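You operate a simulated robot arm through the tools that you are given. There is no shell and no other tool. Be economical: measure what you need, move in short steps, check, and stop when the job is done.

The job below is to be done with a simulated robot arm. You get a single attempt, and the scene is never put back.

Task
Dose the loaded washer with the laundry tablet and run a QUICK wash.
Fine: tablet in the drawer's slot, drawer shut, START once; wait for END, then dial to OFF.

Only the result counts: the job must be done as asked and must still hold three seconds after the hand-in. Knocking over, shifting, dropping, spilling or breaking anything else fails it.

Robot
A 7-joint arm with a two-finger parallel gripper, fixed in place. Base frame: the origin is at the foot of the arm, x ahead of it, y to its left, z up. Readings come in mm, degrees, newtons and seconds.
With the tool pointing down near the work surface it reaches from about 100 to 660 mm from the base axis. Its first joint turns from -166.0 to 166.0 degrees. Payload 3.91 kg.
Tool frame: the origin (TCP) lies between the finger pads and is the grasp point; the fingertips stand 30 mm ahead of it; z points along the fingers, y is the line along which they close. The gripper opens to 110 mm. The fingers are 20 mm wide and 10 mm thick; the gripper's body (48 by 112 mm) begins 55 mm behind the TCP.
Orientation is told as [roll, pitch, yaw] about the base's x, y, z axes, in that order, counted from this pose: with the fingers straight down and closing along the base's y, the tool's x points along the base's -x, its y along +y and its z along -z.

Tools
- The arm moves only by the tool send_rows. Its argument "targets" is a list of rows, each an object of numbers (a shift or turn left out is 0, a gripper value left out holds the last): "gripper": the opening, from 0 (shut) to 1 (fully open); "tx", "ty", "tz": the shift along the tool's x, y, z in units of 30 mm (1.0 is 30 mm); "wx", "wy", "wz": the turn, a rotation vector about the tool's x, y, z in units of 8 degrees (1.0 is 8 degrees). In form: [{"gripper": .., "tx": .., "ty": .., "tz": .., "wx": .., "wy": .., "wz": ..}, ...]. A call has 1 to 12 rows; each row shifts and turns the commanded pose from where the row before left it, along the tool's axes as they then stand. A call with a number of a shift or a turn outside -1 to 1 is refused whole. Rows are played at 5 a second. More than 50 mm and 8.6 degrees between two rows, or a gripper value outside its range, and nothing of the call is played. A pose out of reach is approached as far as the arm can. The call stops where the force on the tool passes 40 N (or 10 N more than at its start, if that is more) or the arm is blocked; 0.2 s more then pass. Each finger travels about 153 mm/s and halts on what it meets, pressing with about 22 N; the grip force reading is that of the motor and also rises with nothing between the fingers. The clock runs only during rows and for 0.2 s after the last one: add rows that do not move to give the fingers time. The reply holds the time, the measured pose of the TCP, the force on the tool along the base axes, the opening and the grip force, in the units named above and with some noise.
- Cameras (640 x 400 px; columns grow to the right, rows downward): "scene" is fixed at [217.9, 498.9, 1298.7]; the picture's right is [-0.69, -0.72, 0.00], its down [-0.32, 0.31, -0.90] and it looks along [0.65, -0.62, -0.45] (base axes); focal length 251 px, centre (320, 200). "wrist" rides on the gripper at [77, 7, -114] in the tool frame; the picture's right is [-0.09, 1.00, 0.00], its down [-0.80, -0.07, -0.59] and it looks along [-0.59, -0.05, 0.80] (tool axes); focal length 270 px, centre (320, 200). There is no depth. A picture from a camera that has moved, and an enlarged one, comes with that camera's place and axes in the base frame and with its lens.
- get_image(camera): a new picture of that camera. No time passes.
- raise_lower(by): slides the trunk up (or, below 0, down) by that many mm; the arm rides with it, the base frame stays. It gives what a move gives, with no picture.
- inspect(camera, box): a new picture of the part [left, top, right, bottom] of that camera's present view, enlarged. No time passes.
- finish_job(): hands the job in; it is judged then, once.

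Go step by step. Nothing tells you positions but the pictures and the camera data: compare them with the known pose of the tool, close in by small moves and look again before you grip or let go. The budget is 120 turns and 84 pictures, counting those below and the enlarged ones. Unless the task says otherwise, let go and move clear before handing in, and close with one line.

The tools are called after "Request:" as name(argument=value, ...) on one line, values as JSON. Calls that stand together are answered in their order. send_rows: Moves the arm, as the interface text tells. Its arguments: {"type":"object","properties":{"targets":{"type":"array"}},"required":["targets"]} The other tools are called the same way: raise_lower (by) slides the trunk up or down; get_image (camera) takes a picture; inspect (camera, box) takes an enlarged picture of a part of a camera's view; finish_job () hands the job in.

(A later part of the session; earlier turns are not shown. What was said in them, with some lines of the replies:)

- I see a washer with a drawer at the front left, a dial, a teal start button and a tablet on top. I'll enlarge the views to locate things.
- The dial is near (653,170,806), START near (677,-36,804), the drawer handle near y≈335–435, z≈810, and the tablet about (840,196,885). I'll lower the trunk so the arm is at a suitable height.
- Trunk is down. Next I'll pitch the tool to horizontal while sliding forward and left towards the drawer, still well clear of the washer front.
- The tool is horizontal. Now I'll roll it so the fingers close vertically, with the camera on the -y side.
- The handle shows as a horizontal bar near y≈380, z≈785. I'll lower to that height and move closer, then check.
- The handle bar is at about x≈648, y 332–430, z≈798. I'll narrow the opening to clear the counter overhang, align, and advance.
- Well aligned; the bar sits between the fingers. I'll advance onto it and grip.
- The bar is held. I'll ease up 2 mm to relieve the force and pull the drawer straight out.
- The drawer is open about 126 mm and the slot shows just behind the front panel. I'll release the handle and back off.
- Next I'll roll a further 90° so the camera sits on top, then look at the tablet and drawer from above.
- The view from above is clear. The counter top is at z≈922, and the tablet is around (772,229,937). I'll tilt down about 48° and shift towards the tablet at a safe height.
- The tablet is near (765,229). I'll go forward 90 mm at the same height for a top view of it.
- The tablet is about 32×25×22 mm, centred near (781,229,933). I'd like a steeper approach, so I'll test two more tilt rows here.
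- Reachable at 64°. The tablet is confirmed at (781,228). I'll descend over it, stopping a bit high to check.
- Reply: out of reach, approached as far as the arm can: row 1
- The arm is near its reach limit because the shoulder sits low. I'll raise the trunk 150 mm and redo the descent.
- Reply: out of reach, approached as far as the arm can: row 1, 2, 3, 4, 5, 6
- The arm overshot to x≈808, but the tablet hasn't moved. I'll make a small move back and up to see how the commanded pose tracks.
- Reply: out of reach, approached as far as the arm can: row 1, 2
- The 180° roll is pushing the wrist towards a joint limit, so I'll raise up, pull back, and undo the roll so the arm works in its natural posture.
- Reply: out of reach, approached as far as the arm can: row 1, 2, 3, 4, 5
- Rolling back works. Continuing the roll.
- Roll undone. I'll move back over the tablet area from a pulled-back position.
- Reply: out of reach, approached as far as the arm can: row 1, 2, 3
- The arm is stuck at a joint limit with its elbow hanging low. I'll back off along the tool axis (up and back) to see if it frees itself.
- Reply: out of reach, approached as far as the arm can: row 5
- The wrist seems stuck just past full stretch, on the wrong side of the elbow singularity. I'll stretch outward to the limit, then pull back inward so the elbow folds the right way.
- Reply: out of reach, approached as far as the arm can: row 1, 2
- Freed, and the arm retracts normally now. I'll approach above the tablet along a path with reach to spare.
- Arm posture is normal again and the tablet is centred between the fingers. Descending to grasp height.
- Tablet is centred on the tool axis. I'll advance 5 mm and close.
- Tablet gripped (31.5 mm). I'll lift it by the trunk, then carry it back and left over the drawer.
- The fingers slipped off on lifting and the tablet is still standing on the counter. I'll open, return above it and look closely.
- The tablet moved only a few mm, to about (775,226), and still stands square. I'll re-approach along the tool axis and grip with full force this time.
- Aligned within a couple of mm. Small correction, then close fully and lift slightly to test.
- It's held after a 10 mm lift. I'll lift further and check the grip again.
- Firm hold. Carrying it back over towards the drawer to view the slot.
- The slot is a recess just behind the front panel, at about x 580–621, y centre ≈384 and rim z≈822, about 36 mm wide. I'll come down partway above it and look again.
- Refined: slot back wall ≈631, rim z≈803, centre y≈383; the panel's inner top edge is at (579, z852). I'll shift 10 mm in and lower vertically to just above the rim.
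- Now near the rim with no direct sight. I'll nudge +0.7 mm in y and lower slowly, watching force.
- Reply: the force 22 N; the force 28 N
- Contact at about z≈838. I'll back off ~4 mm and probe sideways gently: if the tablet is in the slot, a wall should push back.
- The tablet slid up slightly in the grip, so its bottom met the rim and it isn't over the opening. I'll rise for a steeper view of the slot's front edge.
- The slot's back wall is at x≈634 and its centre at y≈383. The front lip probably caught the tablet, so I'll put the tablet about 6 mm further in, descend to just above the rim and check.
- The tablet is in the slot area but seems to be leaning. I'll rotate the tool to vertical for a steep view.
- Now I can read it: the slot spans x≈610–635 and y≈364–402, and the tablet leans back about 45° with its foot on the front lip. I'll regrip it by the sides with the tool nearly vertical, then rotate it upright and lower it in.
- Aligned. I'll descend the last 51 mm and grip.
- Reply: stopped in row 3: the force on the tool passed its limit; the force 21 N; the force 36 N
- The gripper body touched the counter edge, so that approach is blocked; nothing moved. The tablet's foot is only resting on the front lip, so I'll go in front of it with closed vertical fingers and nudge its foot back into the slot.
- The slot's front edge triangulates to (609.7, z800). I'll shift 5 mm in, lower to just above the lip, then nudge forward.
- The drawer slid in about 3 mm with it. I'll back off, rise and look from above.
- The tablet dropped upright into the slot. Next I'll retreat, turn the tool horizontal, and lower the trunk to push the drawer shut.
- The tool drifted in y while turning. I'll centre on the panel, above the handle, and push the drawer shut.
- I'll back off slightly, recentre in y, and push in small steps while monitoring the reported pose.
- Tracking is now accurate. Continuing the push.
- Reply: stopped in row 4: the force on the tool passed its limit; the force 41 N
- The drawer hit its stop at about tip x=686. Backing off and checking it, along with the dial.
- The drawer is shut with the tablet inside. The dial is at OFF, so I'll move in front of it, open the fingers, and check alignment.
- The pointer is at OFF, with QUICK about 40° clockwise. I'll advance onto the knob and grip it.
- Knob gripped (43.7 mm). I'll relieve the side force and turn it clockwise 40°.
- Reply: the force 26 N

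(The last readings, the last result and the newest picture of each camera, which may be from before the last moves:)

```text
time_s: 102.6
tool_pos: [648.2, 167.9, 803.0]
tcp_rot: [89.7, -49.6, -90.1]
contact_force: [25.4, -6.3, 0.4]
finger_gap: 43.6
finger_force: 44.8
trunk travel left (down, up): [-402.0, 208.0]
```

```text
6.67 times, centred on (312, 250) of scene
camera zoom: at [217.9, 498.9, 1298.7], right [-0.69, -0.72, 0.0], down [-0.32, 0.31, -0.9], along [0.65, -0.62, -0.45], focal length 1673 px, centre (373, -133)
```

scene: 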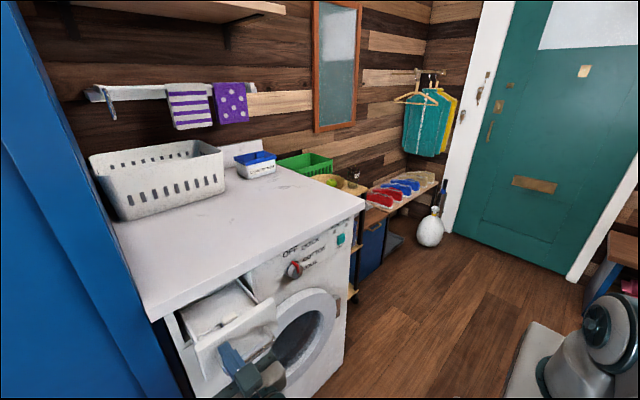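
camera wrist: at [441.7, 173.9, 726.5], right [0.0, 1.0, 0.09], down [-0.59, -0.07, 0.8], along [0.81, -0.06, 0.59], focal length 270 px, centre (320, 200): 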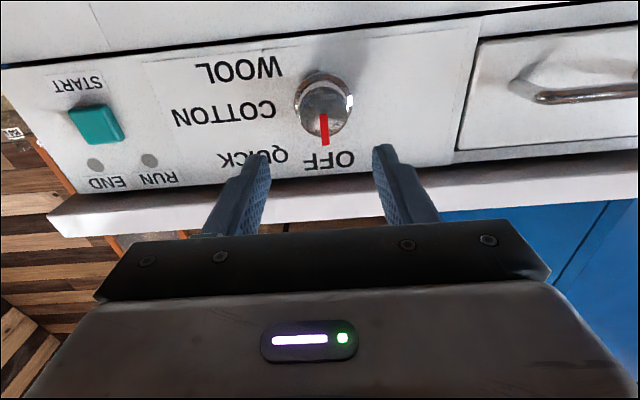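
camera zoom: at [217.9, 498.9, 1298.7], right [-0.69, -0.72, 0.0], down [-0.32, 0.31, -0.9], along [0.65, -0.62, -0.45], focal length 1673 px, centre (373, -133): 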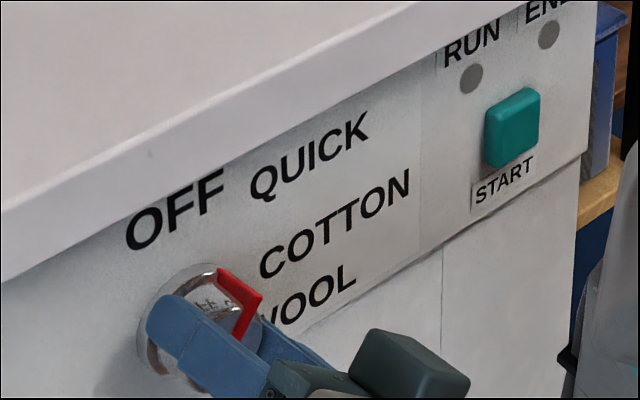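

Label geometry gives 45° spacing (OFF 0°, QUICK 45°, COTTON 90°, WOOL 135°), and the pointer is at about 41°. I'll add 5°, release, and check.

Request:
send_rows(targets=[{"wz": 0.6}, {}])

Request:
send_rows(targets=[{"gripper": 0.55}, {}, {"tz": -0.8}, {"tz": -0.8}, {"tz": -0.8}, {}])

Request:
inspect(camera="scene", box=[264, 220, 360, 280])

```text
time_s: 103.2
tool_pos: [648.4, 166.7, 801.7]
tcp_rot: [89.6, -44.6, -90.0]
contact_force: [22.6, -9.1, 0.8]
finger_gap: 43.7
finger_force: 44.4
trunk travel left (down, up): [-402.0, 208.0]
```

```text
time_s: 104.6
tool_pos: [574.3, 169.0, 802.7]
tcp_rot: [89.8, -44.9, -90.0]
contact_force: [0.4, 0.1, 0.2]
finger_gap: 60.6
finger_force: 0.1
trunk travel left (down, up): [-402.0, 208.0]
```

```text
6.67 times, centred on (312, 250) of scene
camera zoom: at [217.9, 498.9, 1298.7], right [-0.69, -0.72, 0.0], down [-0.32, 0.31, -0.9], along [0.65, -0.62, -0.45], focal length 1673 px, centre (373, -133)
```

zoom: 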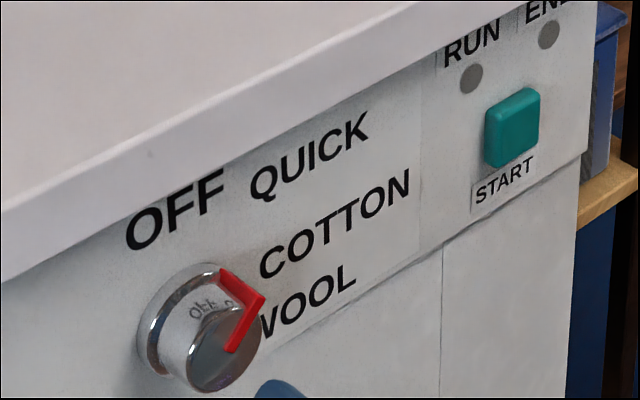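

The pointer is now on QUICK. Next I'll close the fingers and move in front of START at about (677,-36,801).

Request:
send_rows(targets=[{"tx": -0.69, "ty": -0.69, "gripper": 0}, {"tx": -0.69, "ty": -0.69}, {"tx": -0.69, "ty": -0.69}, {"tx": -0.69, "ty": -0.69}, {"tx": -0.69, "ty": -0.69}, {"tx": -0.69, "ty": -0.69}, {"tx": -0.69, "ty": -0.69}, {}])

Request:
send_rows(targets=[{"tz": 0.8}, {"tz": 0.8}, {"tz": 0.3}, {}])

Request:
inspect(camera="scene", box=[288, 210, 384, 270])

```text
time_s: 106.4
tool_pos: [575.2, -34.5, 803.0]
tcp_rot: [89.7, -44.8, -90.1]
contact_force: [0.3, 0.5, 0.5]
finger_gap: 0.0
finger_force: 21.7
trunk travel left (down, up): [-402.0, 208.0]
```

```text
time_s: 107.4
tool_pos: [632.9, -35.9, 802.0]
tcp_rot: [89.8, -44.8, -90.0]
contact_force: [0.1, 0.3, 0.1]
finger_gap: 0.0
finger_force: 21.8
trunk travel left (down, up): [-402.0, 208.0]
```

```text
6.67 times, centred on (336, 240) of scene
camera zoom: at [217.9, 498.9, 1298.7], right [-0.69, -0.72, 0.0], down [-0.32, 0.31, -0.9], along [0.65, -0.62, -0.45], focal length 1673 px, centre (213, -67)
```

zoom: 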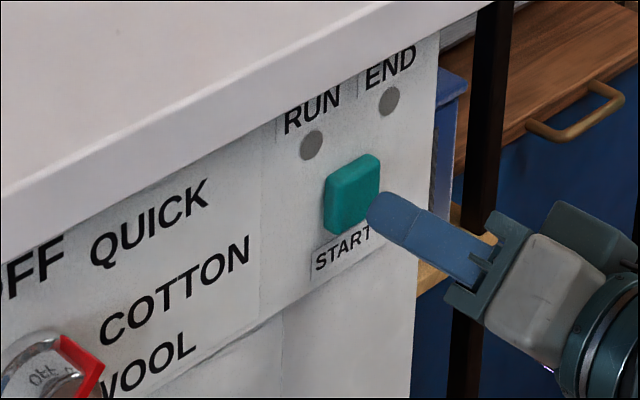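

The tip is about 14 mm from START and slightly to the right. I'll shift 4 mm left and press gently.

Request:
send_rows(targets=[{"tx": 0.09, "ty": 0.09}, {"tz": 0.2}, {"tz": 0.2}, {"tz": 0.1}, {}])

Request:
send_rows(targets=[{"tz": 0.1}, {}])

```text
time_s: 108.6
tool_pos: [645.7, -32.1, 801.4]
tcp_rot: [89.8, -44.8, -90.0]
contact_force: [0.1, 0.1, 0.6]
finger_gap: 0.0
finger_force: 21.8
trunk travel left (down, up): [-402.0, 208.0]
```

```text
time_s: 109.2
tool_pos: [649.7, -31.1, 802.8]
tcp_rot: [89.7, -44.8, -90.0]
contact_force: [-0.9, 0.3, 0.5]
finger_gap: 0.0
finger_force: 22.5
trunk travel left (down, up): [-402.0, 208.0]
```

Request:
send_rows(targets=[{"tz": 0.1}, {}])

Request:
send_rows(targets=[{"tz": 0.1}, {}])

```text
time_s: 109.8
tool_pos: [651.4, -31.6, 802.3]
tcp_rot: [89.7, -44.9, -89.9]
contact_force: [-1.6, 1.3, 0.9]
finger_gap: 0.0
finger_force: 22.1
trunk travel left (down, up): [-402.0, 208.0]
```

```text
time_s: 110.4
tool_pos: [653.9, -32.3, 802.5]
tcp_rot: [89.7, -44.9, -90.0]
contact_force: [-14.0, 2.7, 0.6]
finger_gap: 0.0
finger_force: 22.0
trunk travel left (down, up): [-402.0, 208.0]
```

Pressing at 14 N now; checking the RUN lamp.

Request:
inspect(camera="scene", box=[288, 210, 384, 270])

```text
6.67 times, centred on (336, 240) of scene
camera zoom: at [217.9, 498.9, 1298.7], right [-0.69, -0.72, 0.0], down [-0.32, 0.31, -0.9], along [0.65, -0.62, -0.45], focal length 1673 px, centre (213, -67)
```

zoom: 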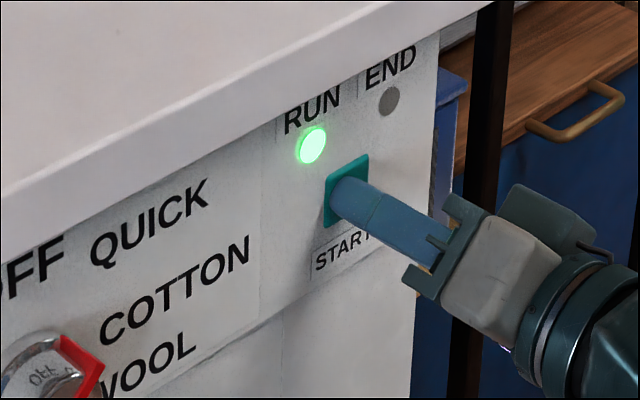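

RUN is lit. I'll back off and return to the front of the dial, then wait for END.

Request:
send_rows(targets=[{"tz": -0.6}, {"tz": -0.9}, {"tz": -0.9}, {"tx": 0.677, "ty": 0.677}, {"tx": 0.677, "ty": 0.677}, {"tx": 0.677, "ty": 0.677}, {"tx": 0.677, "ty": 0.677}, {"tx": 0.677, "ty": 0.677}, {"tx": 0.677, "ty": 0.677}, {"tx": 0.677, "ty": 0.677, "gripper": 0.55}, {}, {}])

Request:
send_rows(targets=[{}, {}, {}, {}, {}, {}, {}, {}, {}, {}, {}, {}])

Request:
send_rows(targets=[{}, {}, {}, {}, {}, {}, {}, {}, {}, {}, {}, {}])

Request:
send_rows(targets=[{}, {}, {}, {}, {}, {}, {}, {}, {}, {}, {}, {}])

Request:
send_rows(targets=[{}, {}, {}, {}, {}, {}, {}, {}, {}, {}, {}, {}])

Request:
inspect(camera="scene", box=[264, 210, 376, 280])

```text
time_s: 113.0
tool_pos: [582.4, 169.8, 804.2]
tcp_rot: [89.8, -44.9, -90.1]
contact_force: [0.4, 0.4, -0.1]
finger_gap: 60.5
finger_force: 0.1
trunk travel left (down, up): [-402.0, 208.0]
```

```text
time_s: 115.6
tool_pos: [583.6, 170.4, 803.6]
tcp_rot: [89.8, -44.7, -90.0]
contact_force: [-0.1, 0.2, -0.2]
finger_gap: 60.4
finger_force: 0.0
trunk travel left (down, up): [-402.0, 208.0]
```

```text
time_s: 118.2
tool_pos: [583.2, 169.8, 803.8]
tcp_rot: [89.8, -44.8, -90.0]
contact_force: [0.0, -0.3, -0.5]
finger_gap: 60.7
finger_force: 0.0
trunk travel left (down, up): [-402.0, 208.0]
```

```text
time_s: 120.8
tool_pos: [584.2, 170.2, 803.9]
tcp_rot: [89.8, -44.7, -90.1]
contact_force: [0.1, -0.2, 0.3]
finger_gap: 60.5
finger_force: 0.2
trunk travel left (down, up): [-402.0, 208.0]
```

```text
time_s: 123.4
tool_pos: [583.7, 170.0, 803.9]
tcp_rot: [89.8, -44.8, -90.0]
contact_force: [0.2, -1.2, 0.6]
finger_gap: 60.5
finger_force: 0.0
trunk travel left (down, up): [-402.0, 208.0]
```

```text
5.71 times, centred on (320, 245) of scene
camera zoom: at [217.9, 498.9, 1298.7], right [-0.69, -0.72, 0.0], down [-0.32, 0.31, -0.9], along [0.65, -0.62, -0.45], focal length 1434 px, centre (320, -57)
```

zoom: 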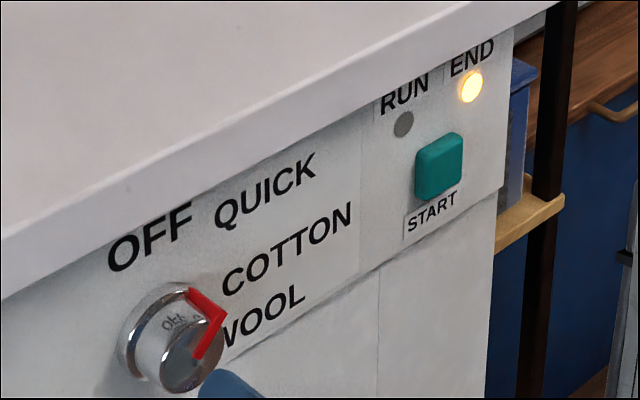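

END is lit. I'll grip the dial again and turn it back 45° to OFF.

Request:
send_rows(targets=[{"tx": -0.035, "ty": -0.035}, {"tz": 0.8}, {"tz": 0.8}, {"tz": 0.56}, {}])

Request:
send_rows(targets=[{"gripper": 0.45}, {"gripper": 0.3}, {"gripper": 0.2}, {}, {}])

Request:
send_rows(targets=[{"wz": -0.8}, {"wz": -0.8}, {"wz": -0.8}, {"wz": -0.8}, {"wz": -0.8}, {"wz": -0.8}, {"wz": -0.8}, {}])

Request:
inspect(camera="scene", box=[264, 210, 376, 280])

```text
time_s: 124.6
tool_pos: [649.1, 168.6, 802.4]
tcp_rot: [89.8, -44.8, -90.0]
contact_force: [-0.2, -0.2, -0.1]
finger_gap: 60.4
finger_force: 0.1
trunk travel left (down, up): [-402.0, 208.0]
```

```text
time_s: 125.8
tool_pos: [648.3, 167.9, 802.2]
tcp_rot: [89.6, -44.9, -90.0]
contact_force: [-2.7, -5.5, -8.9]
finger_gap: 43.8
finger_force: 45.2
trunk travel left (down, up): [-402.0, 208.0]
```

```text
time_s: 127.6
tool_pos: [648.8, 170.4, 803.8]
tcp_rot: [75.9, -89.7, -75.8]
contact_force: [12.5, 9.6, 3.4]
finger_gap: 43.8
finger_force: 45.4
trunk travel left (down, up): [-402.0, 208.0]
```

```text
5.71 times, centred on (320, 245) of scene
camera zoom: at [217.9, 498.9, 1298.7], right [-0.69, -0.72, 0.0], down [-0.32, 0.31, -0.9], along [0.65, -0.62, -0.45], focal length 1434 px, centre (320, -57)
```

zoom: 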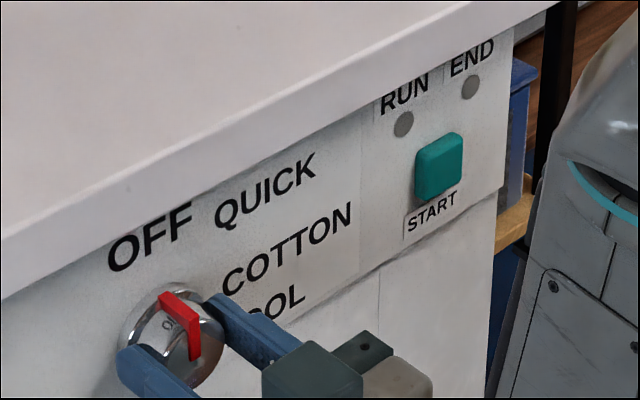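

The dial is at OFF and the END lamp is out. Releasing and backing clear.

Request:
send_rows(targets=[{"gripper": 0.55}, {}, {"tz": -0.8}, {"tz": -0.8}, {"tz": -0.9}, {"tz": -0.9}, {"tz": -0.9}, {}])

Request:
get_image(camera="scene")

Request:
inspect(camera="scene", box=[152, 200, 376, 340])

```text
time_s: 129.4
tool_pos: [518.1, 169.4, 806.1]
tcp_rot: [71.9, -89.6, -72.0]
contact_force: [0.3, 0.4, 1.3]
finger_gap: 60.6
finger_force: 0.0
trunk travel left (down, up): [-402.0, 208.0]
```

```text
4 pictures are left
```

scene: 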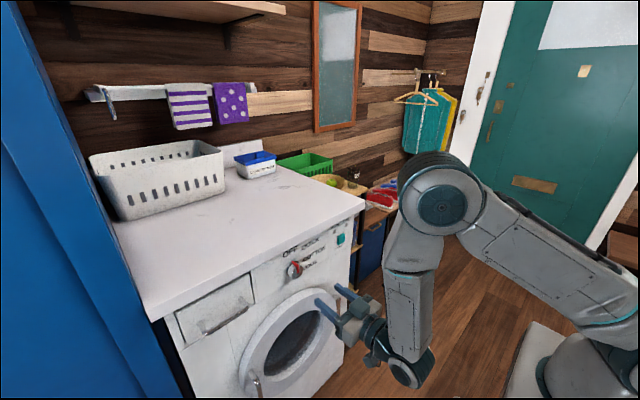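

```text
2.86 times, centred on (264, 270) of scene
camera zoom: at [217.9, 498.9, 1298.7], right [-0.69, -0.72, 0.0], down [-0.32, 0.31, -0.9], along [0.65, -0.62, -0.45], focal length 717 px, centre (480, 0)
```

zoom: 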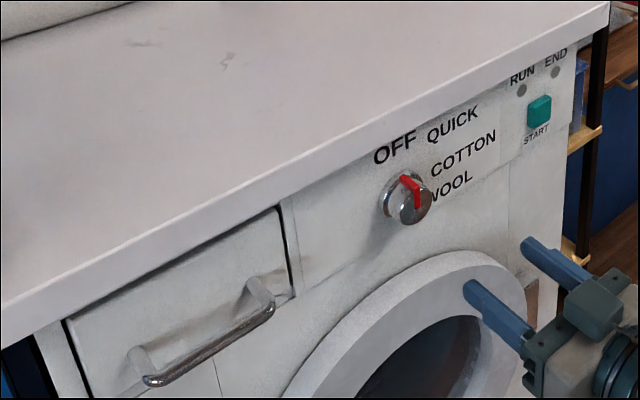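

The drawer is shut, the dial is at OFF, both lamps are off and the arm is clear, so I'm handing in.

Request:
finish_job()

```text
The job is handed in.
```

The washer ran one QUICK wash with the tablet in the drawer's slot and the drawer shut; START was pressed once, END came on, and the dial is back at OFF.
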